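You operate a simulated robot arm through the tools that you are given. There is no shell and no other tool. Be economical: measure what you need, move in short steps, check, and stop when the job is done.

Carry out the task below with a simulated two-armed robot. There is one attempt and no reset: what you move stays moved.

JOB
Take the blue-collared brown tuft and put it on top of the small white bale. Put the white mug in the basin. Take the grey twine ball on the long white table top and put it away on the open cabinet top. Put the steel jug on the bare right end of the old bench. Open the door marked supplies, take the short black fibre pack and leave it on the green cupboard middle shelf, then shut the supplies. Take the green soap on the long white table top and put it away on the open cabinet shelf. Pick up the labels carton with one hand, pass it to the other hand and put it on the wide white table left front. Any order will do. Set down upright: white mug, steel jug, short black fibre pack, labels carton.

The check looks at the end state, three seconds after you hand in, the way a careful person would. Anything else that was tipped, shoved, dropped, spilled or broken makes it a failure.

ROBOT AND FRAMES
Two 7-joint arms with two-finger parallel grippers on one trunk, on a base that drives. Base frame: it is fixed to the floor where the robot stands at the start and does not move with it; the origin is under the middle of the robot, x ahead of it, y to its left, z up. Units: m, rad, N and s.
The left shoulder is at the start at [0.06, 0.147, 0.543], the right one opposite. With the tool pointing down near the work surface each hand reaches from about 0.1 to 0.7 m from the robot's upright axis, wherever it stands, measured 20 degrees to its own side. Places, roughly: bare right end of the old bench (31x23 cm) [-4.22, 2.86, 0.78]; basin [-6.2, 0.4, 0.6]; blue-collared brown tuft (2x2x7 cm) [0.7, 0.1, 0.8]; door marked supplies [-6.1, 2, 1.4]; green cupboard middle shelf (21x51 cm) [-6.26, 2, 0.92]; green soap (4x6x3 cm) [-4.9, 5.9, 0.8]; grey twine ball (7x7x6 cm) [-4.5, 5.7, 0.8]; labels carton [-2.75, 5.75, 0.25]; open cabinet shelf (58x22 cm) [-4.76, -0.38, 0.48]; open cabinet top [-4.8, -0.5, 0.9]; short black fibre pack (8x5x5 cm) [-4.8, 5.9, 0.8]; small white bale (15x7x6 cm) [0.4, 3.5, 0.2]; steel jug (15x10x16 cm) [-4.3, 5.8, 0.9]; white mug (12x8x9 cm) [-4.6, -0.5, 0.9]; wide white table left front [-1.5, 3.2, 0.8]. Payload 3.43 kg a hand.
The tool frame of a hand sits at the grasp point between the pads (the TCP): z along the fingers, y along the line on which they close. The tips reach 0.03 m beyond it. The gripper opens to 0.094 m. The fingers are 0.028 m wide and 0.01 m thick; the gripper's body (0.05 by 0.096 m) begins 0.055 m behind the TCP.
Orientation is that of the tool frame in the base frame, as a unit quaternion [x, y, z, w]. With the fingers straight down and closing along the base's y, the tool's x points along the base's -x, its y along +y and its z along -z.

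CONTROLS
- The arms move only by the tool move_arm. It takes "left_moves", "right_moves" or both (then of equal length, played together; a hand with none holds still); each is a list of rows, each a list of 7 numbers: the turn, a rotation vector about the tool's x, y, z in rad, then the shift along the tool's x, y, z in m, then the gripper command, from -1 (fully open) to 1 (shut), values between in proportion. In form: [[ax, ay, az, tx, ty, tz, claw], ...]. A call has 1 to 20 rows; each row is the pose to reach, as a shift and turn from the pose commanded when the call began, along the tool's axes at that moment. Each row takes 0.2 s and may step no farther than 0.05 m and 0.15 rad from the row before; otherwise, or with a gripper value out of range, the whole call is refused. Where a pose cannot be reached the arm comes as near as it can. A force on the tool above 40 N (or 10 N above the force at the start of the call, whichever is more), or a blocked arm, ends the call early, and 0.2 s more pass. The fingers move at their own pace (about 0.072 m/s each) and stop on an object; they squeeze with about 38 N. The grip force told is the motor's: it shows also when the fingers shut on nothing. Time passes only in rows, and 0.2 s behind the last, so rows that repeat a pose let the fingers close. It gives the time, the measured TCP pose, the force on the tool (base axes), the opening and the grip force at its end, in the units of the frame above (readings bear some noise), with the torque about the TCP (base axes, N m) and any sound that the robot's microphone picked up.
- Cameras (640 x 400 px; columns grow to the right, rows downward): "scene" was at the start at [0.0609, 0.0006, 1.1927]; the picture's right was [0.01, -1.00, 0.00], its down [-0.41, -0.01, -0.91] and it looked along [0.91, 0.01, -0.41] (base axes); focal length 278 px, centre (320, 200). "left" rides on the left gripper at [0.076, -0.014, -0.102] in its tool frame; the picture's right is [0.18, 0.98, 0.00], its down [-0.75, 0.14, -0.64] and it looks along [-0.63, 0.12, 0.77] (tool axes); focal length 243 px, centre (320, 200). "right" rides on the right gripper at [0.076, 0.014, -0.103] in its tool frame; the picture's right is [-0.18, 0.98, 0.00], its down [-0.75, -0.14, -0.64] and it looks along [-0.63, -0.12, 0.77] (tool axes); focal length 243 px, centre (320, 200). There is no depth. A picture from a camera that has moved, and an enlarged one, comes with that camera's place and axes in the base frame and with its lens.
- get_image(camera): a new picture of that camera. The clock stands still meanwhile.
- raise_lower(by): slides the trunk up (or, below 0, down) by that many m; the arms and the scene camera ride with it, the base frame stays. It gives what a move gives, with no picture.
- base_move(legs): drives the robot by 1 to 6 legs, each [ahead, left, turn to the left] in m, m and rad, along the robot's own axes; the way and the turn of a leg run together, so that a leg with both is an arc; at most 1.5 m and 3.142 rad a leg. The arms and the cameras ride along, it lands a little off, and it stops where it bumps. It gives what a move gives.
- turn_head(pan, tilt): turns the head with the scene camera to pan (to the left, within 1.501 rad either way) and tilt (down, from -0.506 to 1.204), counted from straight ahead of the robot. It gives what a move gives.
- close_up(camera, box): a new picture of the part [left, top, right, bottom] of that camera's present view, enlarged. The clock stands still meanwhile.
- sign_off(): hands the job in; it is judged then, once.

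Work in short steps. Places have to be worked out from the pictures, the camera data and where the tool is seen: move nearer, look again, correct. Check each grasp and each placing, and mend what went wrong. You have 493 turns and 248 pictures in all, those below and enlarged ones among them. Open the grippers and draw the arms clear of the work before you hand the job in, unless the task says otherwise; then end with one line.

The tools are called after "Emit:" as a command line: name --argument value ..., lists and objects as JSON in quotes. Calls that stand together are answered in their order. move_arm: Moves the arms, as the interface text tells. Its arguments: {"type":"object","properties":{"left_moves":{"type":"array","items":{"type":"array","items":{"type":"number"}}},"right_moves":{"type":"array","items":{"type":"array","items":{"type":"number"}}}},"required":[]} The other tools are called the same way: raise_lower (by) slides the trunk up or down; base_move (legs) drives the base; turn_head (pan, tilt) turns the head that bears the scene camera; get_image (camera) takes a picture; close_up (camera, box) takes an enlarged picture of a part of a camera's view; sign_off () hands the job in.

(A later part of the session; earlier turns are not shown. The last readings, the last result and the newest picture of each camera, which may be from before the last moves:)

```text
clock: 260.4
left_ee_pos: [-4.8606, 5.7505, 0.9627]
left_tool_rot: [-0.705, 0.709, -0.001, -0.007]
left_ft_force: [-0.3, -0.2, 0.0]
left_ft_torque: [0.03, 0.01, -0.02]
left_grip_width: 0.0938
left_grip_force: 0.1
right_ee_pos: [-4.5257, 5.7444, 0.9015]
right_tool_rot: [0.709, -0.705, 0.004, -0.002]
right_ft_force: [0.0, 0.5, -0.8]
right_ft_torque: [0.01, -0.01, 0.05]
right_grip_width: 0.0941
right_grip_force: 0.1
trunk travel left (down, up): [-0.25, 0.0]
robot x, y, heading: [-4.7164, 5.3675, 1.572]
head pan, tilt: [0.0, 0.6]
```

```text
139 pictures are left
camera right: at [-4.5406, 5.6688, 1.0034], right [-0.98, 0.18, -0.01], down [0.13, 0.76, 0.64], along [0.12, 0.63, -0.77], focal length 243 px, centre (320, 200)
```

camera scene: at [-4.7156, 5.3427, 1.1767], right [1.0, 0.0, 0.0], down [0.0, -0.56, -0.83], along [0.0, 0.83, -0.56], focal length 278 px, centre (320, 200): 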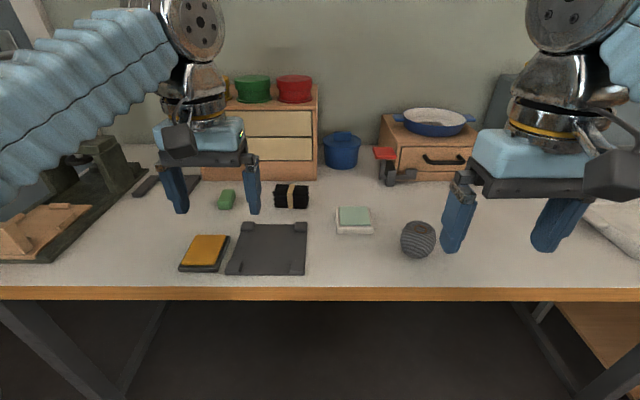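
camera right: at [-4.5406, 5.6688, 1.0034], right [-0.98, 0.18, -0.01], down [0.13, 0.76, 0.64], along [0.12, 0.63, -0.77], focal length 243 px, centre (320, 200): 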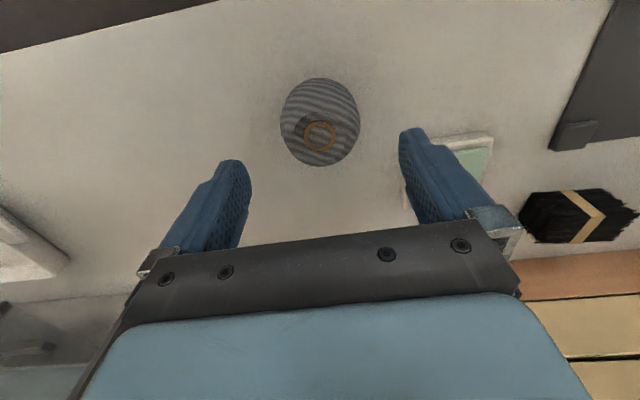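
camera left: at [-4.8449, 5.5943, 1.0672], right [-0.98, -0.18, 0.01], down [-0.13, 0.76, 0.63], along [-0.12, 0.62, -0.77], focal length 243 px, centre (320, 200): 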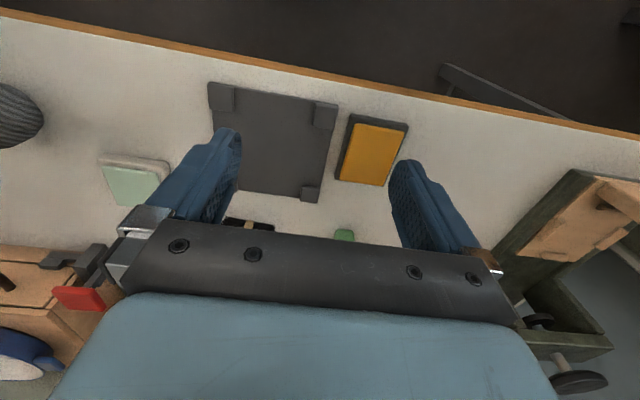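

Twine is right under the TCP. Descend 8 cm and close.

Emit:
move_arm --right_moves '[[0, 0, 0, 0, 0, 0.03, -1], [0, 0, 0, 0, 0, 0.06, -1], [0, 0, 0, 0, 0, 0.079, -1], [0, 0, 0, 0, 0, 0.079, 0], [0, 0, 0, 0, 0, 0.079, 1], [0, 0, 0, 0, 0, 0.079, 1]]'

Emit:
get_image --camera "right"

```text
clock: 261.8
left_ee_pos: [-4.8608, 5.7509, 0.9616]
left_tool_rot: [-0.705, 0.71, -0.001, -0.007]
left_ft_force: [0.0, 0.0, 0.0]
left_ft_torque: [-0.02, -0.02, 0.0]
left_grip_width: 0.0939
left_grip_force: 0.1
right_ee_pos: [-4.5249, 5.7454, 0.8221]
right_tool_rot: [0.709, -0.705, 0.004, -0.002]
right_ft_force: [0.2, 1.0, 0.2]
right_ft_torque: [-0.01, 0.0, -0.01]
right_grip_width: 0.0647
right_grip_force: 37.8
trunk travel left (down, up): [-0.25, 0.0]
robot x, y, heading: [-4.7139, 5.3656, 1.571]
head pan, tilt: [0.0, 0.6]
```

```text
138 pictures are left
camera right: at [-4.5391, 5.6692, 0.924], right [-0.98, 0.18, -0.01], down [0.13, 0.76, 0.64], along [0.12, 0.63, -0.77], focal length 243 px, centre (320, 200)
```

right: 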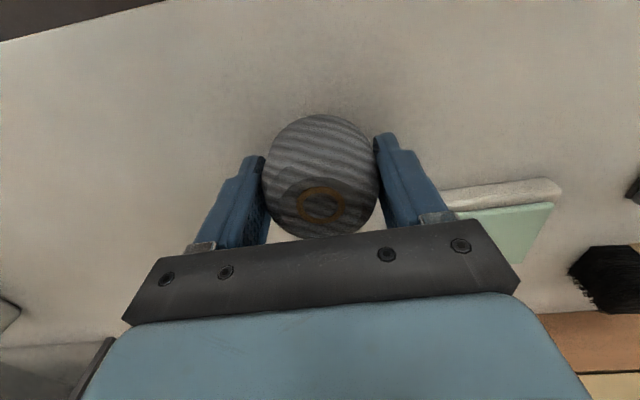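

Twine gripped. Lift it and bring the left hand above the soap.

Emit:
move_arm --right_moves '[[0, 0, 0, 0, 0, -0.03, 1], [0, 0, 0, 0, 0, -0.06, 1], [0, 0, 0, 0.02, 0, -0.09, 1], [0, 0, 0, 0.05, -0.02, -0.12, 1], [0, 0, 0, 0.05, -0.02, -0.12, 1]]' --left_moves '[[0, 0, 0, -0.02, 0.02, 0.02, -1], [0, 0, 0, -0.05, 0.04, 0.04, -1], [0, 0, 0, -0.08, 0.06, 0.06, -1], [0, 0, 0, -0.115, 0.08, 0.07, -1], [0, 0, 0, -0.15, 0.081, 0.07, -1]]'

Emit:
get_image --camera "left"

```text
clock: 263.0
left_ee_pos: [-4.9411, 5.8987, 0.8915]
left_tool_rot: [-0.705, 0.709, -0.001, -0.007]
left_ft_force: [0.4, -0.4, -0.3]
left_ft_torque: [0.02, -0.04, 0.0]
left_grip_width: 0.0942
left_grip_force: 0.1
right_ee_pos: [-4.5043, 5.6942, 0.9442]
right_tool_rot: [0.709, -0.705, 0.005, -0.003]
right_ft_force: [0.8, -2.2, 0.1]
right_ft_torque: [-0.01, 0.02, -0.01]
right_grip_width: 0.0642
right_grip_force: 38.1
trunk travel left (down, up): [-0.25, 0.0]
robot x, y, heading: [-4.7141, 5.3667, 1.573]
head pan, tilt: [0.0, 0.6]
```

```text
137 pictures are left
camera left: at [-4.9263, 5.8244, 0.9965], right [-0.98, -0.18, 0.01], down [-0.13, 0.76, 0.63], along [-0.12, 0.62, -0.77], focal length 243 px, centre (320, 200)
```

left: 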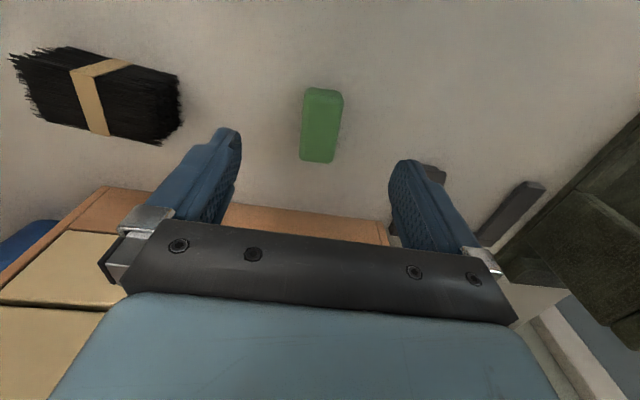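

Soap at (-4.943, 5.905), nearly under the TCP. Descend and close.

Emit:
move_arm --left_moves '[[0, 0, 0, -0.006, 0.002, 0.03, -1], [0, 0, 0, -0.006, 0.002, 0.06, -1], [0, 0, 0, -0.006, 0.002, 0.075, -1], [0, 0, 0, -0.006, 0.002, 0.075, 0], [0, 0, 0, -0.006, 0.002, 0.075, 1], [0, 0, 0, -0.006, 0.002, 0.075, 1]]'

Emit:
get_image --camera "left"

```text
clock: 264.4
left_ee_pos: [-4.9442, 5.9039, 0.8155]
left_tool_rot: [-0.704, 0.71, -0.001, -0.007]
left_ft_force: [-0.2, -0.8, -0.4]
left_ft_torque: [-0.05, 0.01, 0.01]
left_grip_width: 0.031
left_grip_force: 37.9
right_ee_pos: [-4.5052, 5.6937, 0.943]
right_tool_rot: [0.709, -0.705, 0.005, -0.002]
right_ft_force: [-0.2, 0.0, -0.6]
right_ft_torque: [0.02, 0.05, -0.05]
right_grip_width: 0.0642
right_grip_force: 38.3
trunk travel left (down, up): [-0.25, 0.0]
robot x, y, heading: [-4.7137, 5.3659, 1.572]
head pan, tilt: [0.0, 0.6]
```

```text
136 pictures are left
camera left: at [-4.9289, 5.8301, 0.9213], right [-0.98, -0.18, 0.01], down [-0.13, 0.76, 0.63], along [-0.12, 0.62, -0.77], focal length 243 px, centre (320, 200)
```

left: 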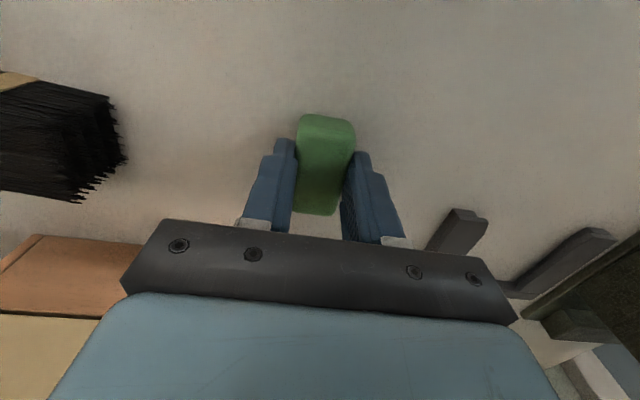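

Soap gripped. Lift and pull back, then back off the table.

Emit:
move_arm --left_moves '[[0, 0, 0, 0, 0, -0.03, 1], [0, 0, 0, 0, 0, -0.06, 1], [0, 0, 0, 0.03, -0.01, -0.09, 1], [0, 0, 0, 0.07, -0.02, -0.12, 1], [0, 0, 0, 0.11, -0.04, -0.14, 1], [0, 0, 0, 0.15, -0.06, -0.15, 1]]'

Emit:
base_move --legs '[[-0.75, 0, 0], [0, 0, 1.57], [0.55, 0.0, 0], [0, 0, 1.57]]'

Emit:
turn_head --pan 0.0 --tilt 0.3

Emit:
get_image --camera "scene"

```text
refused: row 4 steps farther than a row can; nothing moved
```

```text
clock: 266.0
left_ee_pos: [-4.9442, 5.7914, 0.8188]
left_tool_rot: [-0.706, 0.708, 0.015, 0.009]
left_ft_force: [-0.3, 14.2, -0.2]
left_ft_torque: [0.37, -0.01, 0.23]
left_grip_width: 0.0305
left_grip_force: 37.9
right_ee_pos: [-4.5045, 5.5686, 0.9428]
right_tool_rot: [0.709, -0.705, 0.004, -0.003]
right_ft_force: [0.9, 0.4, -0.7]
right_ft_torque: [0.01, -0.01, 0.0]
right_grip_width: 0.0639
right_grip_force: 37.8
trunk travel left (down, up): [-0.25, 0.0]
robot x, y, heading: [-4.7121, 5.2366, 1.57]
head pan, tilt: [0.0, 0.6]
stopped in leg 1: the force on the tool passed its limit at 126 N (the readings are from after the stop); the commanded pose is now the measured one
```

```text
clock: 266.8
left_ee_pos: [-4.9444, 5.7901, 0.8193]
left_tool_rot: [-0.706, 0.708, 0.015, 0.01]
left_ft_force: [-1.3, 25.8, 2.7]
left_ft_torque: [0.66, 0.23, 0.22]
left_grip_width: 0.031
left_grip_force: 38.0
right_ee_pos: [-4.5042, 5.5697, 0.9427]
right_tool_rot: [0.709, -0.705, 0.003, -0.002]
right_ft_force: [-0.2, 0.1, -0.3]
right_ft_torque: [0.01, 0.01, -0.02]
right_grip_width: 0.0636
right_grip_force: 37.9
trunk travel left (down, up): [-0.25, 0.0]
robot x, y, heading: [-4.7149, 5.24, 1.577]
head pan, tilt: [0.0, 0.3]
```

```text
135 pictures are left
camera scene: at [-4.7154, 5.3041, 1.204], right [1.0, 0.0, 0.0], down [0.0, -0.3, -0.95], along [0.0, 0.95, -0.3], focal length 278 px, centre (320, 200)
```

scene: 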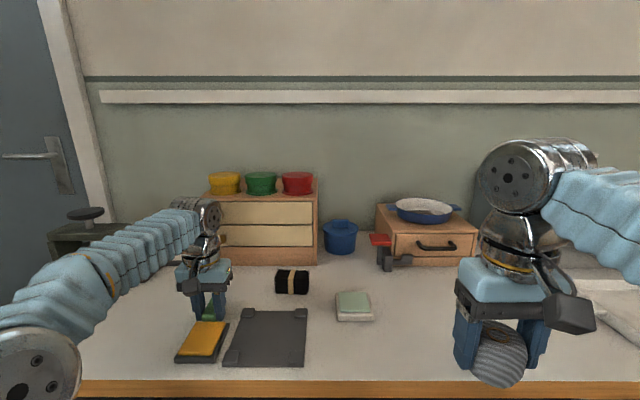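

A mistake: the lift was refused (step too long) and the base dragged the soap along the table against the yellow pad. I lift straight up now and check the pad.

Emit:
move_arm --left_moves '[[0, 0, 0, -0.004, 0, -0.01, 1], [0, 0, 0, -0.004, 0, -0.04, 1], [0, 0, 0, -0.004, 0, -0.075, 1], [0, 0, 0, -0.004, 0, -0.11, 1]]'

Emit:
turn_head --pan 0.0 --tilt 0.6

Emit:
get_image --camera "scene"

Emit:
get_image --camera "left"

```text
clock: 267.8
left_ee_pos: [-4.9444, 5.7911, 0.9297]
left_tool_rot: [-0.706, 0.708, 0.013, 0.009]
left_ft_force: [-0.8, 0.2, -0.2]
left_ft_torque: [0.02, 0.05, 0.02]
left_grip_width: 0.0306
left_grip_force: 37.7
right_ee_pos: [-4.5032, 5.5688, 0.9429]
right_tool_rot: [0.708, -0.706, 0.004, -0.003]
right_ft_force: [0.1, 0.0, -0.3]
right_ft_torque: [0.04, 0.0, 0.0]
right_grip_width: 0.0638
right_grip_force: 38.1
trunk travel left (down, up): [-0.25, 0.0]
robot x, y, heading: [-4.7127, 5.2402, 1.572]
head pan, tilt: [0.0, 0.3]
```

```text
clock: 268.6
left_ee_pos: [-4.9443, 5.7881, 0.9301]
left_tool_rot: [-0.705, 0.709, 0.014, 0.01]
left_ft_force: [0.3, 0.4, -0.9]
left_ft_torque: [-0.02, -0.01, -0.01]
left_grip_width: 0.0307
left_grip_force: 38.3
right_ee_pos: [-4.5047, 5.5675, 0.9441]
right_tool_rot: [0.708, -0.706, 0.004, -0.002]
right_ft_force: [-0.4, 0.1, -1.0]
right_ft_torque: [-0.01, 0.05, 0.0]
right_grip_width: 0.0634
right_grip_force: 38.1
trunk travel left (down, up): [-0.25, 0.0]
robot x, y, heading: [-4.712, 5.2396, 1.57]
head pan, tilt: [0.0, 0.6]
```

```text
134 pictures are left
camera scene: at [-4.7154, 5.2971, 1.1767], right [1.0, 0.0, 0.0], down [0.0, -0.56, -0.83], along [0.0, 0.83, -0.56], focal length 278 px, centre (320, 200)
```

scene: 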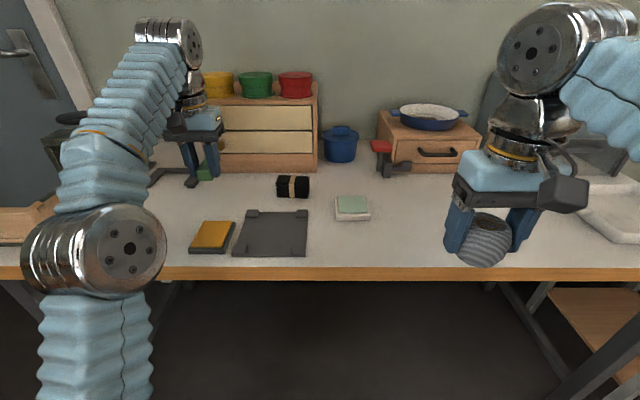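

```text
133 pictures are left
camera left: at [-4.9286, 5.7097, 1.03], right [-0.98, -0.18, 0.0], down [-0.13, 0.73, 0.67], along [-0.12, 0.66, -0.74], focal length 243 px, centre (320, 200)
```

left: 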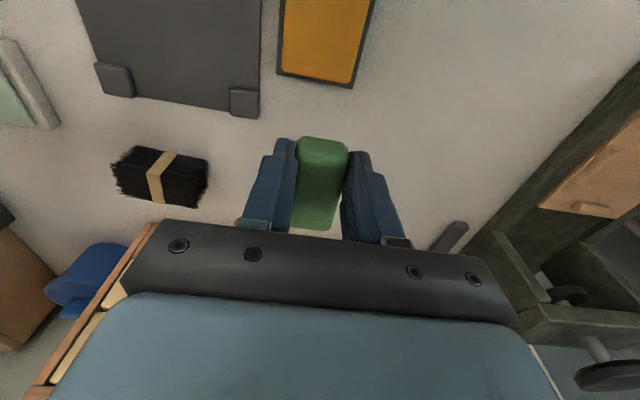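

The yellow pad hasn't moved (same coordinates within mm) and the soap just slid 2 cm in the grip, still held. I retract the left hand, in valid steps.

Emit:
move_arm --left_moves '[[0, 0, 0, 0.04, 0, -0.015, 1], [0, 0, 0, 0.08, 0, -0.03, 1], [0, 0, 0, 0.12, -0.02, -0.04, 1], [0, 0, 0, 0.16, -0.04, -0.04, 1], [0, 0, 0, 0.19, -0.05, -0.04, 1]]'

Emit:
get_image --camera "left"

```text
clock: 269.8
left_ee_pos: [-4.8949, 5.5963, 0.9627]
left_tool_rot: [-0.706, 0.708, 0.014, 0.009]
left_ft_force: [0.5, -0.2, -1.8]
left_ft_torque: [-0.02, 0.02, 0.02]
left_grip_width: 0.031
left_grip_force: 37.7
right_ee_pos: [-4.5047, 5.5677, 0.944]
right_tool_rot: [0.708, -0.706, 0.004, -0.003]
right_ft_force: [-1.0, -0.4, -0.8]
right_ft_torque: [-0.05, -0.01, 0.0]
right_grip_width: 0.0634
right_grip_force: 38.1
trunk travel left (down, up): [-0.25, 0.0]
robot x, y, heading: [-4.7148, 5.2412, 1.571]
head pan, tilt: [0.0, 0.6]
```

```text
132 pictures are left
camera left: at [-4.8786, 5.5174, 1.0632], right [-0.98, -0.18, 0.0], down [-0.13, 0.73, 0.67], along [-0.12, 0.66, -0.74], focal length 243 px, centre (320, 200)
```

left: 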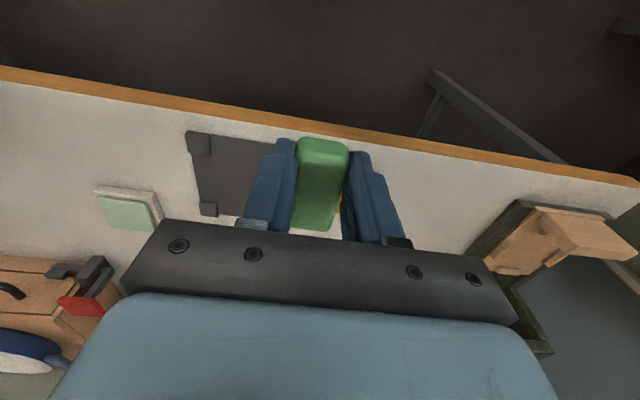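

Both objects held. I back away and drive south along x≈-5.1 toward the open cabinet, stopping at y≈1.6 to look.

Emit:
base_move --legs '[[-0.7, 0, 0], [0, 0, 1.57], [0.4, 0, 0], [0, 0, 1.57]]'

Emit:
turn_head --pan 0.0 --tilt 0.3

Emit:
get_image --camera "scene"

```text
clock: 283.3
left_ee_pos: [-4.9273, 4.1847, 0.9624]
left_tool_rot: [0.707, 0.707, -0.009, 0.015]
left_ft_force: [-0.5, 0.9, -1.1]
left_ft_torque: [0.01, -0.02, -0.04]
left_grip_width: 0.0311
left_grip_force: 37.8
right_ee_pos: [-5.3174, 4.2123, 0.9434]
right_tool_rot: [0.704, 0.71, -0.002, -0.004]
right_ft_force: [-0.6, -0.1, -1.0]
right_ft_torque: [-0.01, 0.01, 0.02]
right_grip_width: 0.0631
right_grip_force: 37.9
trunk travel left (down, up): [-0.25, 0.0]
robot x, y, heading: [-5.1101, 4.5418, -1.564]
head pan, tilt: [0.0, 0.6]
```

```text
clock: 284.1
left_ee_pos: [-4.9279, 4.1857, 0.9612]
left_tool_rot: [0.707, 0.707, -0.009, 0.014]
left_ft_force: [0.8, -0.7, -0.2]
left_ft_torque: [0.01, 0.01, -0.01]
left_grip_width: 0.0308
left_grip_force: 38.0
right_ee_pos: [-5.3184, 4.2123, 0.9443]
right_tool_rot: [0.704, 0.71, -0.003, -0.003]
right_ft_force: [0.5, 1.0, -1.7]
right_ft_torque: [0.01, -0.01, -0.03]
right_grip_width: 0.063
right_grip_force: 37.9
trunk travel left (down, up): [-0.25, 0.0]
robot x, y, heading: [-5.1114, 4.5395, -1.565]
head pan, tilt: [0.0, 0.3]
```

```text
131 pictures are left
camera scene: at [-5.1116, 4.4787, 1.2041], right [-1.0, -0.01, 0.0], down [0.0, 0.3, -0.95], along [0.01, -0.95, -0.3], focal length 278 px, centre (320, 200)
```

scene: 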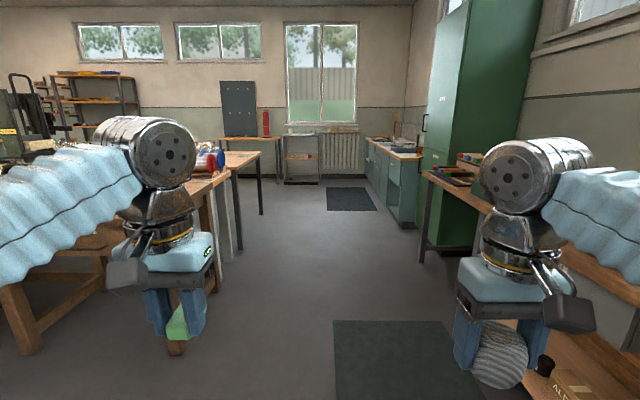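

Clear corridor. Drive 2.9 m south.

Emit:
base_move --legs '[[1.45, 0, -0.006], [1.45, 0, 0]]'

Emit:
turn_head --pan 0.1 --tilt 0.35

Emit:
get_image --camera "scene"

```text
clock: 298.2
left_ee_pos: [-4.9449, 1.2742, 0.9632]
left_tool_rot: [0.712, 0.702, -0.011, 0.013]
left_ft_force: [0.0, 0.9, -0.9]
left_ft_torque: [0.02, 0.02, 0.01]
left_grip_width: 0.0307
left_grip_force: 38.2
right_ee_pos: [-5.3353, 1.3077, 0.9446]
right_tool_rot: [0.709, 0.705, -0.002, -0.004]
right_ft_force: [-0.6, -0.1, -0.6]
right_ft_torque: [0.04, 0.0, 0.0]
right_grip_width: 0.0627
right_grip_force: 38.2
trunk travel left (down, up): [-0.25, 0.0]
robot x, y, heading: [-5.1207, 1.6357, -1.583]
head pan, tilt: [0.0, 0.3]
```

```text
clock: 298.9
left_ee_pos: [-4.9454, 1.273, 0.9629]
left_tool_rot: [0.713, 0.701, -0.009, 0.014]
left_ft_force: [0.5, 0.4, -0.4]
left_ft_torque: [0.01, -0.05, 0.03]
left_grip_width: 0.0309
left_grip_force: 38.3
right_ee_pos: [-5.334, 1.3074, 0.9434]
right_tool_rot: [0.709, 0.705, -0.003, -0.004]
right_ft_force: [-0.3, -0.3, -0.2]
right_ft_torque: [0.0, -0.01, 0.0]
right_grip_width: 0.0632
right_grip_force: 38.2
trunk travel left (down, up): [-0.25, 0.0]
robot x, y, heading: [-5.1206, 1.6326, -1.58]
head pan, tilt: [0.099, 0.351]
```

```text
130 pictures are left
camera scene: at [-5.1141, 1.5708, 1.1995], right [-1.0, -0.09, 0.0], down [-0.03, 0.34, -0.94], along [0.08, -0.94, -0.34], focal length 278 px, centre (320, 200)
```

scene: 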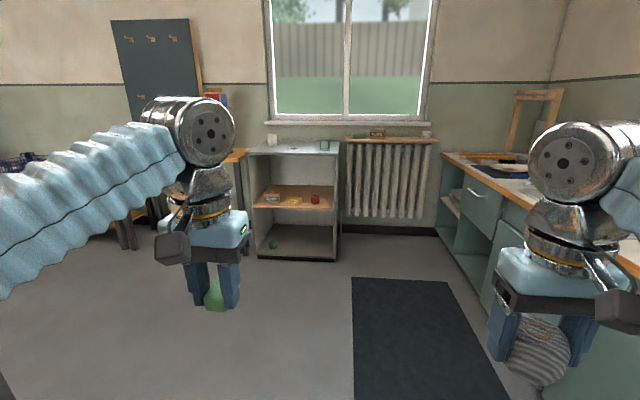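

Emit:
close_up --camera "scene" --box '[235, 125, 355, 265]'

```text
2.86 times, centred on (295, 195) of scene
camera zoom: at [-5.1141, 1.5708, 1.1995], right [-1.0, -0.09, 0.0], down [-0.03, 0.34, -0.94], along [0.08, -0.94, -0.34], focal length 795 px, centre (391, 214)
```

zoom: 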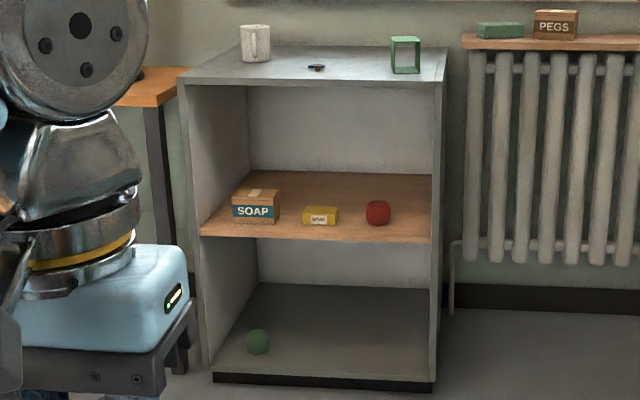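

The cabinet spans x −5.07…−4.48, front at y≈−0.25: mug on top at its left, SOAP box/yellow pack/red ball on the middle shelf. I advance to y≈0.75, x≈-4.85 and look again.

Emit:
base_move --legs '[[0.85, 0.26, 0.012]]'

Emit:
turn_head --pan 0.0 --tilt 0.35

Emit:
get_image --camera "scene"

```text
clock: 303.6
left_ee_pos: [-4.6817, 0.4258, 0.9627]
left_tool_rot: [0.707, 0.707, -0.01, 0.014]
left_ft_force: [0.5, -1.0, -0.2]
left_ft_torque: [0.05, -0.03, -0.05]
left_grip_width: 0.0312
left_grip_force: 38.1
right_ee_pos: [-5.0713, 0.4533, 0.9434]
right_tool_rot: [0.704, 0.71, -0.003, -0.004]
right_ft_force: [0.0, 1.1, -0.3]
right_ft_torque: [0.02, 0.0, 0.01]
right_grip_width: 0.063
right_grip_force: 38.1
trunk travel left (down, up): [-0.25, 0.0]
robot x, y, heading: [-4.8629, 0.7846, -1.564]
head pan, tilt: [0.099, 0.351]
```

```text
clock: 304.2
left_ee_pos: [-4.6813, 0.4263, 0.962]
left_tool_rot: [0.707, 0.707, -0.009, 0.014]
left_ft_force: [-0.3, -0.3, -0.7]
left_ft_torque: [0.0, 0.02, 0.03]
left_grip_width: 0.0308
left_grip_force: 37.7
right_ee_pos: [-5.0712, 0.4543, 0.9443]
right_tool_rot: [0.705, 0.71, -0.002, -0.004]
right_ft_force: [-0.7, -0.2, -0.4]
right_ft_torque: [-0.01, 0.02, -0.02]
right_grip_width: 0.063
right_grip_force: 37.8
trunk travel left (down, up): [-0.25, 0.0]
robot x, y, heading: [-4.8585, 0.7843, -1.565]
head pan, tilt: [0.0, 0.351]
```

```text
128 pictures are left
camera scene: at [-4.8643, 0.7199, 1.1994], right [-1.0, -0.01, 0.0], down [0.0, 0.34, -0.94], along [0.01, -0.94, -0.34], focal length 278 px, centre (320, 200)
```

scene: 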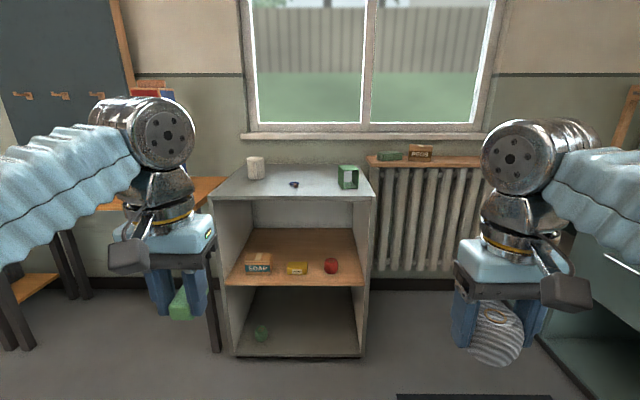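

Top surface z≈0.858, front y≈−0.264; free spot for twine at (-4.845, -0.37) between the small blue thing and the green frame. I move to x≈-4.72, y≈0.2.

Emit:
base_move --legs '[[0.3, 0.14, -0.005], [0.28, 0, 0]]'

Emit:
turn_head --pan 0.0 --tilt 0.5

Emit:
get_image --camera "scene"

Emit:
get_image --camera "right"

```text
clock: 308.0
left_ee_pos: [-4.541, -0.1537, 0.9628]
left_tool_rot: [0.709, 0.705, -0.009, 0.013]
left_ft_force: [-0.4, -0.4, -1.3]
left_ft_torque: [-0.02, 0.01, -0.02]
left_grip_width: 0.0311
left_grip_force: 37.5
right_ee_pos: [-4.9314, -0.1233, 0.9432]
right_tool_rot: [0.705, 0.709, -0.002, -0.004]
right_ft_force: [-0.6, 0.8, -0.5]
right_ft_torque: [0.0, -0.03, -0.02]
right_grip_width: 0.063
right_grip_force: 37.8
trunk travel left (down, up): [-0.25, 0.0]
robot x, y, heading: [-4.7207, 0.205, -1.566]
head pan, tilt: [0.0, 0.351]
```

```text
clock: 308.7
left_ee_pos: [-4.5416, -0.1532, 0.9628]
left_tool_rot: [0.708, 0.706, -0.009, 0.014]
left_ft_force: [-0.5, 0.1, -1.0]
left_ft_torque: [0.02, -0.01, 0.02]
left_grip_width: 0.0308
left_grip_force: 38.0
right_ee_pos: [-4.9304, -0.1233, 0.9432]
right_tool_rot: [0.705, 0.709, -0.002, -0.004]
right_ft_force: [0.1, -0.9, 0.4]
right_ft_torque: [0.03, -0.04, 0.01]
right_grip_width: 0.0629
right_grip_force: 38.1
trunk travel left (down, up): [-0.25, 0.0]
robot x, y, heading: [-4.7239, 0.2048, -1.563]
head pan, tilt: [0.0, 0.499]
```

```text
127 pictures are left
camera scene: at [-4.7232, 0.143, 1.1858], right [-1.0, 0.0, 0.0], down [0.0, 0.48, -0.88], along [0.0, -0.88, -0.48], focal length 278 px, centre (320, 200)
```

scene: 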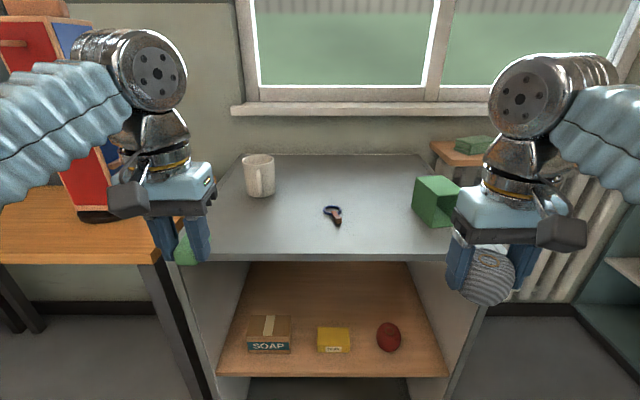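

```text
126 pictures are left
camera right: at [-4.9162, -0.0485, 1.045], right [0.98, -0.18, -0.01], down [-0.13, -0.76, 0.64], along [-0.12, -0.63, -0.77], focal length 243 px, centre (320, 200)
```

right: 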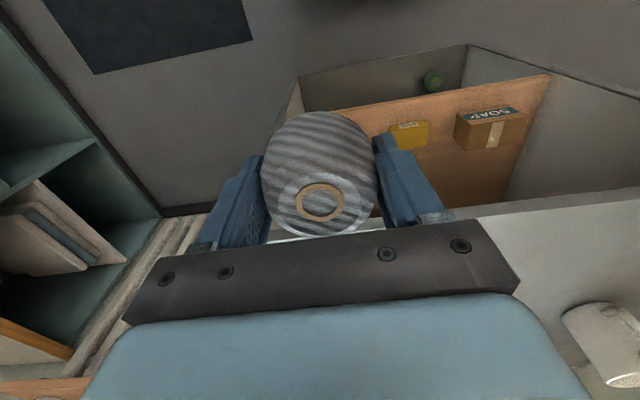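

I drive 0.1 closer, then carry the twine over the free spot at (-4.85, -0.36).

Emit:
base_move --legs '[[0.1, 0, -0.006]]'

Emit:
move_arm --right_moves '[[0, 0, 0, -0.03, 0.03, 0, 1], [0, 0, 0, -0.06, 0.06, 0, 1], [0, 0, 0, -0.1, 0.08, 0, 1], [0, 0, 0, -0.137, 0.08, 0, 1]]'

Emit:
get_image --camera "scene"

Emit:
get_image --camera "right"

```text
clock: 309.8
left_ee_pos: [-4.5434, -0.2544, 0.9627]
left_tool_rot: [0.71, 0.704, -0.009, 0.014]
left_ft_force: [0.2, -0.1, 0.1]
left_ft_torque: [0.02, -0.01, -0.04]
left_grip_width: 0.0307
left_grip_force: 37.8
right_ee_pos: [-4.9331, -0.2219, 0.9428]
right_tool_rot: [0.707, 0.707, -0.002, -0.003]
right_ft_force: [0.9, -0.5, -0.8]
right_ft_torque: [0.01, 0.0, -0.02]
right_grip_width: 0.0631
right_grip_force: 38.4
trunk travel left (down, up): [-0.25, 0.0]
robot x, y, heading: [-4.7178, 0.1044, -1.573]
head pan, tilt: [0.0, 0.499]
```

```text
clock: 310.8
left_ee_pos: [-4.5424, -0.2539, 0.9622]
left_tool_rot: [0.71, 0.704, -0.01, 0.014]
left_ft_force: [-1.0, 0.9, -0.6]
left_ft_torque: [-0.02, -0.02, -0.02]
left_grip_width: 0.0307
left_grip_force: 37.8
right_ee_pos: [-4.8521, -0.3604, 0.9423]
right_tool_rot: [0.707, 0.707, -0.002, -0.004]
right_ft_force: [-0.2, -0.4, -0.4]
right_ft_torque: [-0.01, 0.02, 0.0]
right_grip_width: 0.0627
right_grip_force: 38.6
trunk travel left (down, up): [-0.25, 0.0]
robot x, y, heading: [-4.721, 0.1071, -1.574]
head pan, tilt: [0.0, 0.499]
```

```text
125 pictures are left
camera scene: at [-4.7235, 0.0437, 1.1857], right [-1.0, 0.0, 0.0], down [0.0, 0.48, -0.88], along [0.0, -0.88, -0.48], focal length 278 px, centre (320, 200)
```

scene: 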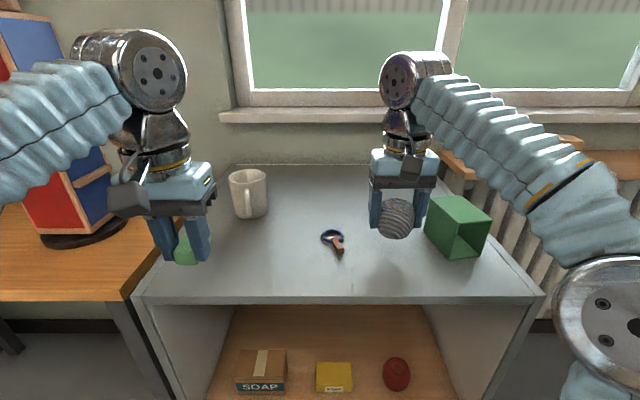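

```text
124 pictures are left
camera right: at [-4.8372, -0.2844, 1.0447], right [0.98, -0.18, -0.01], down [-0.14, -0.76, 0.64], along [-0.13, -0.63, -0.77], focal length 243 px, centre (320, 200)
```

right: 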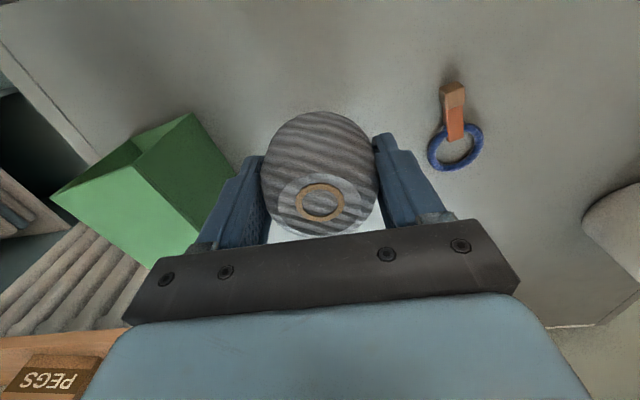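

The green frame is close on the left; I shift to (-4.832, -0.335) and lower until contact.

Emit:
move_arm --right_moves '[[0, 0, 0, 0.025, 0.02, 0, 1], [0, 0, 0, 0.025, 0.02, 0.02, 1], [0, 0, 0, 0.025, 0.02, 0.035, 1], [0, 0, 0, 0.025, 0.02, 0.039, 1]]'

Emit:
close_up --camera "scene" --box '[300, 140, 520, 310]'

```text
clock: 311.8
left_ee_pos: [-4.5428, -0.2543, 0.9613]
left_tool_rot: [0.711, 0.703, -0.009, 0.014]
left_ft_force: [-0.4, 0.1, -0.6]
left_ft_torque: [0.04, 0.01, -0.01]
left_grip_width: 0.031
left_grip_force: 37.9
right_ee_pos: [-4.8331, -0.3348, 0.9036]
right_tool_rot: [0.707, 0.707, -0.001, -0.004]
right_ft_force: [1.2, -0.7, -0.7]
right_ft_torque: [-0.04, 0.0, 0.03]
right_grip_width: 0.063
right_grip_force: 37.9
trunk travel left (down, up): [-0.25, 0.0]
robot x, y, heading: [-4.7211, 0.1055, -1.571]
head pan, tilt: [0.0, 0.499]
```

```text
2.35 times, centred on (410, 225) of scene
camera zoom: at [-4.7235, 0.0435, 1.1858], right [-1.0, 0.0, 0.0], down [0.0, 0.48, -0.88], along [0.0, -0.88, -0.48], focal length 654 px, centre (108, 141)
```

zoom: 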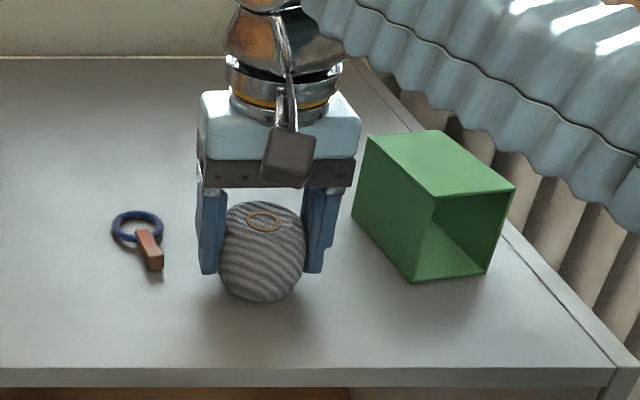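

Good clearance. Continue down to contact.

Emit:
move_arm --right_moves '[[0, 0, 0, 0, 0, 0.003, 1], [0, 0, 0, 0, 0, 0.006, 1], [0, 0, 0, 0, 0, 0.009, 1]]'

```text
clock: 312.4
left_ee_pos: [-4.5423, -0.2537, 0.9627]
left_tool_rot: [0.71, 0.704, -0.009, 0.014]
left_ft_force: [0.0, 0.2, -0.8]
left_ft_torque: [0.0, 0.02, 0.01]
left_grip_width: 0.031
left_grip_force: 38.3
right_ee_pos: [-4.8338, -0.3342, 0.9029]
right_tool_rot: [0.707, 0.707, -0.005, 0.004]
right_ft_force: [0.0, 1.4, 16.9]
right_ft_torque: [0.47, -0.01, 0.01]
right_grip_width: 0.0631
right_grip_force: 37.8
trunk travel left (down, up): [-0.25, 0.0]
robot x, y, heading: [-4.7214, 0.1071, -1.575]
head pan, tilt: [0.0, 0.499]
stopped in row 3 (right hand): the force on the tool passed its limit at 46 N (the readings are from after the stop); the commanded pose is now the measured one
```

Contact. Raise 2 mm to relieve, open a little, then rise.

Emit:
move_arm --right_moves '[[0, 0, 0, 0, 0, -0.001, 1], [0, 0, 0, 0, 0, -0.001, 0.1], [0, 0, 0, 0, 0, -0.001, -0.35], [0, 0, 0, 0, 0, -0.001, -0.65], [0, 0, 0, 0, 0, -0.001, -0.65]]'

Emit:
close_up --camera "scene" --box '[300, 140, 520, 310]'

```text
clock: 313.6
left_ee_pos: [-4.544, -0.255, 0.9621]
left_tool_rot: [0.711, 0.703, -0.01, 0.014]
left_ft_force: [0.5, 0.0, -0.6]
left_ft_torque: [0.02, 0.01, -0.04]
left_grip_width: 0.0308
left_grip_force: 37.1
right_ee_pos: [-4.8319, -0.3358, 0.9015]
right_tool_rot: [0.708, 0.707, -0.004, 0.0]
right_ft_force: [0.0, 0.3, -0.1]
right_ft_torque: [-0.01, 0.01, 0.02]
right_grip_width: 0.0772
right_grip_force: 0.2
trunk travel left (down, up): [-0.25, 0.0]
robot x, y, heading: [-4.7237, 0.108, -1.574]
head pan, tilt: [0.0, 0.499]
```

```text
2.35 times, centred on (410, 225) of scene
camera zoom: at [-4.7235, 0.0435, 1.1857], right [-1.0, 0.0, 0.0], down [0.0, 0.48, -0.88], along [0.0, -0.88, -0.48], focal length 654 px, centre (108, 141)
```

zoom: 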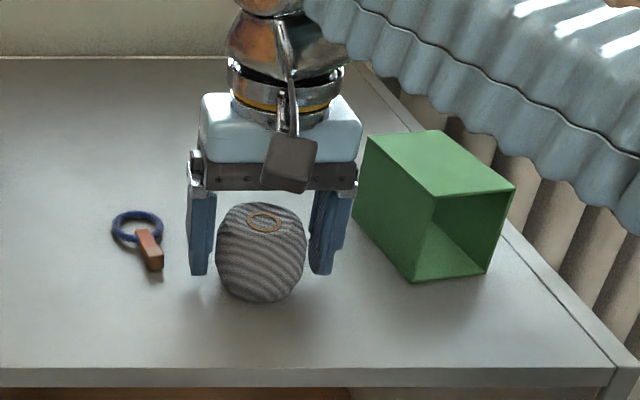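

Twine is down. Raise the right hand, then back the base off for the soap (lower shelf).

Emit:
move_arm --right_moves '[[0, 0, 0, 0, 0, -0.03, -0.65], [0, 0, 0, 0, 0, -0.06, -0.65], [0, 0, 0, 0.03, 0, -0.08, -0.65], [0, 0, 0, 0.07, 0, -0.08, -0.65], [0, 0, 0, 0.11, -0.03, -0.08, -1], [0, 0, 0, 0.14, -0.06, -0.08, -1]]'

Emit:
base_move --legs '[[-0.5, 0, 0.002]]'

Emit:
get_image --camera "scene"

```text
clock: 315.1
left_ee_pos: [-4.5423, -0.253, 0.9623]
left_tool_rot: [0.71, 0.704, -0.01, 0.014]
left_ft_force: [0.5, 0.1, -0.7]
left_ft_torque: [0.06, -0.02, -0.02]
left_grip_width: 0.0307
left_grip_force: 38.1
right_ee_pos: [-4.8914, -0.1939, 0.9801]
right_tool_rot: [0.707, 0.707, -0.004, 0.001]
right_ft_force: [0.7, -0.6, -0.6]
right_ft_torque: [0.02, 0.01, 0.02]
right_grip_width: 0.0938
right_grip_force: 0.1
trunk travel left (down, up): [-0.25, 0.0]
robot x, y, heading: [-4.7232, 0.1055, -1.569]
head pan, tilt: [0.0, 0.499]
```

```text
clock: 318.0
left_ee_pos: [-4.5417, 0.2482, 0.9616]
left_tool_rot: [0.709, 0.705, -0.009, 0.014]
left_ft_force: [-0.6, -0.2, -0.7]
left_ft_torque: [0.01, -0.03, -0.02]
left_grip_width: 0.031
left_grip_force: 38.7
right_ee_pos: [-4.8902, 0.3066, 0.9797]
right_tool_rot: [0.707, 0.707, -0.004, 0.001]
right_ft_force: [0.6, 0.0, 0.0]
right_ft_torque: [-0.01, 0.0, -0.01]
right_grip_width: 0.094
right_grip_force: 0.1
trunk travel left (down, up): [-0.25, 0.0]
robot x, y, heading: [-4.7219, 0.6066, -1.57]
head pan, tilt: [0.0, 0.499]
```

```text
121 pictures are left
camera scene: at [-4.7229, 0.5447, 1.1858], right [-1.0, 0.0, 0.0], down [0.0, 0.48, -0.88], along [0.0, -0.88, -0.48], focal length 278 px, centre (320, 200)
```

scene: 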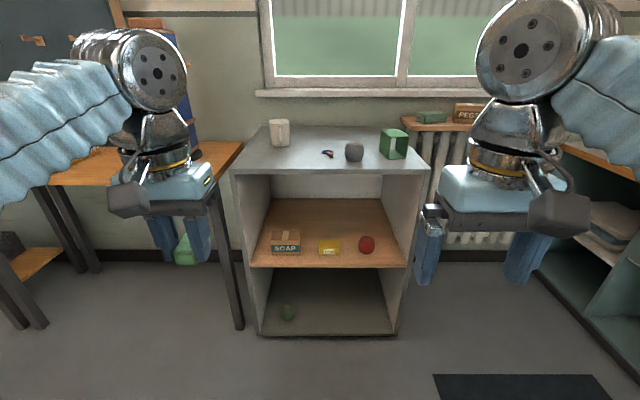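

Soap goes into the gap between the yellow pack and the red ball: target TCP (-4.838, -0.285). I strafe right 0.295, lower the trunk fully.

Emit:
base_move --legs '[[0, -0.295, 0]]'

Emit:
raise_lower --by -0.25

Emit:
move_arm --left_moves '[[0, 0, 0, -0.03, 0, 0.03, 1], [0, 0, 0, -0.06, 0, 0.065, 1], [0, 0, 0, -0.09, 0, 0.1, 1], [0, 0, 0, -0.12, 0, 0.13, 1], [0, 0, 0, -0.14, 0, 0.15, 1]]'

Emit:
turn_head --pan 0.1 --tilt 0.5

Emit:
get_image --camera "scene"

Emit:
get_image --camera "left"

```text
clock: 320.0
left_ee_pos: [-4.8383, 0.2467, 0.962]
left_tool_rot: [0.709, 0.705, -0.009, 0.014]
left_ft_force: [-0.1, 0.5, -0.2]
left_ft_torque: [0.04, 0.0, -0.01]
left_grip_width: 0.031
left_grip_force: 38.0
right_ee_pos: [-5.1879, 0.3064, 0.98]
right_tool_rot: [0.707, 0.707, -0.004, 0.001]
right_ft_force: [0.7, -0.7, 0.7]
right_ft_torque: [0.02, -0.01, 0.0]
right_grip_width: 0.094
right_grip_force: 0.1
trunk travel left (down, up): [-0.25, 0.0]
robot x, y, heading: [-5.0193, 0.6073, -1.571]
head pan, tilt: [0.0, 0.499]
```

```text
clock: 322.6
left_ee_pos: [-4.8386, 0.2471, 0.7136]
left_tool_rot: [0.709, 0.705, -0.009, 0.015]
left_ft_force: [-0.1, -0.5, -0.9]
left_ft_torque: [0.02, 0.01, 0.01]
left_grip_width: 0.0308
left_grip_force: 38.4
right_ee_pos: [-5.1874, 0.3068, 0.7307]
right_tool_rot: [0.707, 0.707, -0.005, 0.001]
right_ft_force: [0.0, -0.3, 0.0]
right_ft_torque: [-0.03, 0.0, -0.02]
right_grip_width: 0.0941
right_grip_force: 0.0
trunk travel left (down, up): [0.0, 0.25]
robot x, y, heading: [-5.0172, 0.6077, -1.568]
head pan, tilt: [0.0, 0.499]
```

```text
clock: 323.8
left_ee_pos: [-4.8381, 0.1027, 0.5671]
left_tool_rot: [0.709, 0.705, -0.009, 0.014]
left_ft_force: [-0.2, 0.0, -0.8]
left_ft_torque: [-0.01, 0.01, 0.01]
left_grip_width: 0.0308
left_grip_force: 38.1
right_ee_pos: [-5.1868, 0.306, 0.7306]
right_tool_rot: [0.707, 0.707, -0.003, 0.0]
right_ft_force: [0.5, 0.5, 0.1]
right_ft_torque: [-0.03, -0.02, -0.02]
right_grip_width: 0.094
right_grip_force: 0.0
trunk travel left (down, up): [0.0, 0.25]
robot x, y, heading: [-5.0201, 0.6072, -1.566]
head pan, tilt: [0.0, 0.499]
```

```text
clock: 324.5
left_ee_pos: [-4.8381, 0.101, 0.5675]
left_tool_rot: [0.708, 0.706, -0.009, 0.014]
left_ft_force: [0.2, 0.1, -0.9]
left_ft_torque: [-0.01, 0.02, 0.0]
left_grip_width: 0.0311
left_grip_force: 38.5
right_ee_pos: [-5.1874, 0.3067, 0.7314]
right_tool_rot: [0.706, 0.708, -0.004, 0.0]
right_ft_force: [-0.3, 0.5, -0.3]
right_ft_torque: [0.0, -0.03, -0.01]
right_grip_width: 0.0941
right_grip_force: 0.1
trunk travel left (down, up): [0.0, 0.25]
robot x, y, heading: [-5.0175, 0.606, -1.568]
head pan, tilt: [0.099, 0.499]
```

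```text
120 pictures are left
camera scene: at [-5.011, 0.545, 0.9358], right [-0.99, -0.1, 0.0], down [-0.05, 0.48, -0.88], along [0.09, -0.87, -0.48], focal length 278 px, centre (320, 200)
```

scene: 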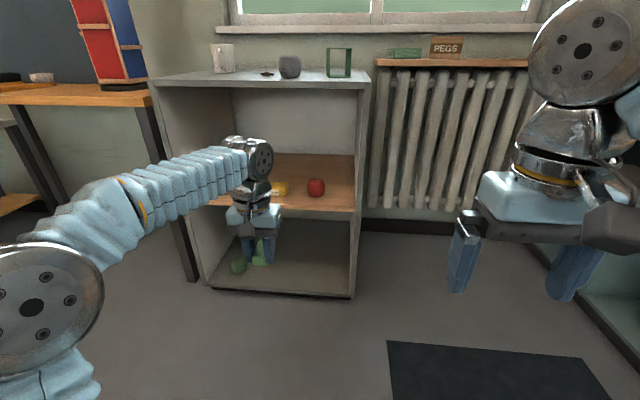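

```text
119 pictures are left
camera left: at [-4.852, 0.1812, 0.6681], right [0.98, 0.18, 0.0], down [0.13, -0.73, 0.67], along [0.12, -0.66, -0.74], focal length 243 px, centre (320, 200)
```

left: 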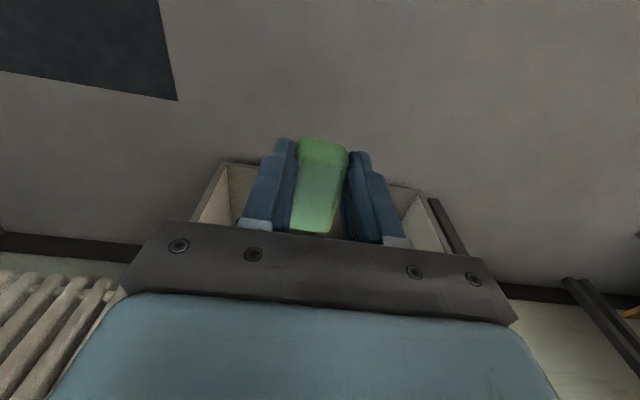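

Hand at z 0.567, soap bottom ≈0.53, above the shelf (≈0.465). Drive ahead 0.28 and check.

Emit:
base_move --legs '[[0.28, 0, -0.003]]'

Emit:
get_image --camera "left"

Emit:
get_image --camera "scene"

```text
clock: 326.4
left_ee_pos: [-4.8406, -0.1804, 0.5666]
left_tool_rot: [0.71, 0.704, -0.01, 0.014]
left_ft_force: [-0.2, 0.9, -0.1]
left_ft_torque: [0.0, -0.03, -0.01]
left_grip_width: 0.0307
left_grip_force: 37.7
right_ee_pos: [-5.189, 0.0268, 0.7307]
right_tool_rot: [0.708, 0.706, -0.005, 0.001]
right_ft_force: [0.7, -0.3, -0.1]
right_ft_torque: [-0.02, 0.02, 0.04]
right_grip_width: 0.0942
right_grip_force: 0.2
trunk travel left (down, up): [0.0, 0.25]
robot x, y, heading: [-5.0209, 0.3264, -1.579]
head pan, tilt: [0.099, 0.499]
```

```text
118 pictures are left
camera left: at [-4.8536, -0.1002, 0.668], right [0.98, 0.18, 0.0], down [0.13, -0.73, 0.67], along [0.12, -0.66, -0.74], focal length 243 px, centre (320, 200)
```

left: 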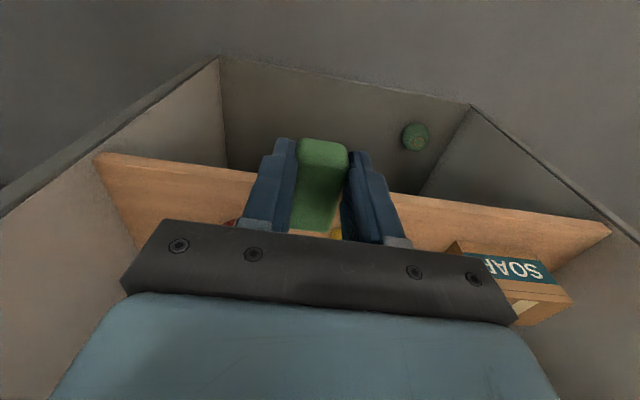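

```text
117 pictures are left
camera scene: at [-5.0114, 0.2642, 0.9358], right [-1.0, -0.1, 0.0], down [-0.05, 0.48, -0.88], along [0.08, -0.87, -0.48], focal length 278 px, centre (320, 200)
```

scene: 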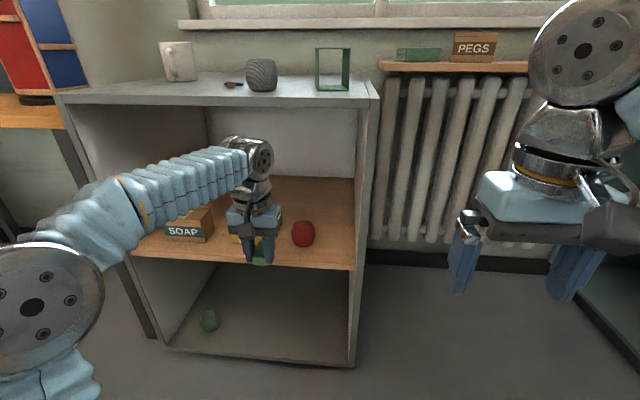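

Gap between yellow pack and red ball is x −4.80…−4.90, hand at −4.84: good. Forward 0.1 more, then lower.

Emit:
base_move --legs '[[0.1, -0.004, 0.006]]'

Emit:
move_arm --left_moves '[[0, 0, 0, 0, 0, 0.02, 1], [0, 0, 0, 0, 0, 0.04, 1], [0, 0, 0, 0, 0, 0.05, 1]]'

Emit:
get_image --camera "left"

Emit:
close_up --camera "scene" --box '[120, 130, 380, 330]'

```text
clock: 327.6
left_ee_pos: [-4.8411, -0.2791, 0.5667]
left_tool_rot: [0.708, 0.706, -0.009, 0.014]
left_ft_force: [-0.2, 0.1, -0.4]
left_ft_torque: [-0.02, 0.0, 0.01]
left_grip_width: 0.0308
left_grip_force: 37.7
right_ee_pos: [-5.1903, -0.0758, 0.7309]
right_tool_rot: [0.705, 0.709, -0.004, -0.001]
right_ft_force: [-0.4, -0.8, 0.4]
right_ft_torque: [-0.02, 0.04, 0.01]
right_grip_width: 0.0938
right_grip_force: 0.0
trunk travel left (down, up): [0.0, 0.25]
robot x, y, heading: [-5.0223, 0.2246, -1.563]
head pan, tilt: [0.099, 0.499]
```

```text
clock: 328.4
left_ee_pos: [-4.8399, -0.2817, 0.517]
left_tool_rot: [0.708, 0.706, -0.009, 0.014]
left_ft_force: [0.1, 0.0, -0.2]
left_ft_torque: [0.01, -0.01, -0.02]
left_grip_width: 0.0309
left_grip_force: 37.9
right_ee_pos: [-5.1923, -0.0758, 0.7315]
right_tool_rot: [0.705, 0.709, -0.005, 0.001]
right_ft_force: [0.1, -0.3, 0.4]
right_ft_torque: [0.05, 0.0, 0.0]
right_grip_width: 0.0938
right_grip_force: 0.1
trunk travel left (down, up): [0.0, 0.25]
robot x, y, heading: [-5.0179, 0.227, -1.569]
head pan, tilt: [0.099, 0.499]
```

```text
116 pictures are left
camera left: at [-4.8551, -0.2016, 0.6176], right [0.98, 0.18, 0.0], down [0.13, -0.73, 0.67], along [0.12, -0.66, -0.74], focal length 243 px, centre (320, 200)
```

left: 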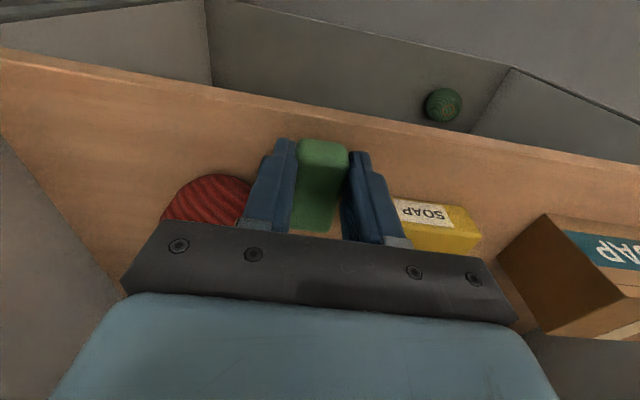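

```text
2.00 times, centred on (250, 230) of scene
camera zoom: at [-5.015, 0.1633, 0.9358], right [-0.99, -0.1, 0.0], down [-0.05, 0.48, -0.88], along [0.09, -0.87, -0.48], focal length 556 px, centre (460, 140)
```

zoom: 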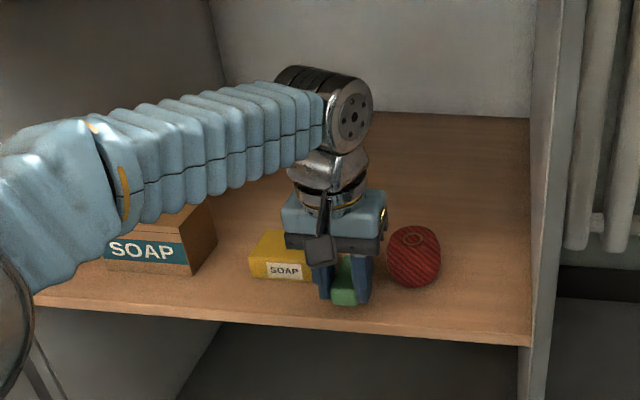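

Good. Lower to contact.

Emit:
move_arm --left_moves '[[0, 0, 0, 0, 0, 0.005, 1], [0, 0, 0, 0, 0, 0.009, 1], [0, 0, 0, 0, 0, 0.013, 1]]'

```text
clock: 329.2
left_ee_pos: [-4.8411, -0.2803, 0.5063]
left_tool_rot: [0.708, 0.706, -0.01, 0.016]
left_ft_force: [1.2, 2.4, 19.4]
left_ft_torque: [0.29, 0.12, -0.06]
left_grip_width: 0.0307
left_grip_force: 38.0
right_ee_pos: [-5.1924, -0.0751, 0.7311]
right_tool_rot: [0.706, 0.708, -0.005, 0.001]
right_ft_force: [-0.3, 0.1, 0.8]
right_ft_torque: [0.02, 0.0, -0.01]
right_grip_width: 0.0941
right_grip_force: 0.0
trunk travel left (down, up): [0.0, 0.25]
robot x, y, heading: [-5.0249, 0.2258, -1.569]
head pan, tilt: [0.099, 0.499]
```

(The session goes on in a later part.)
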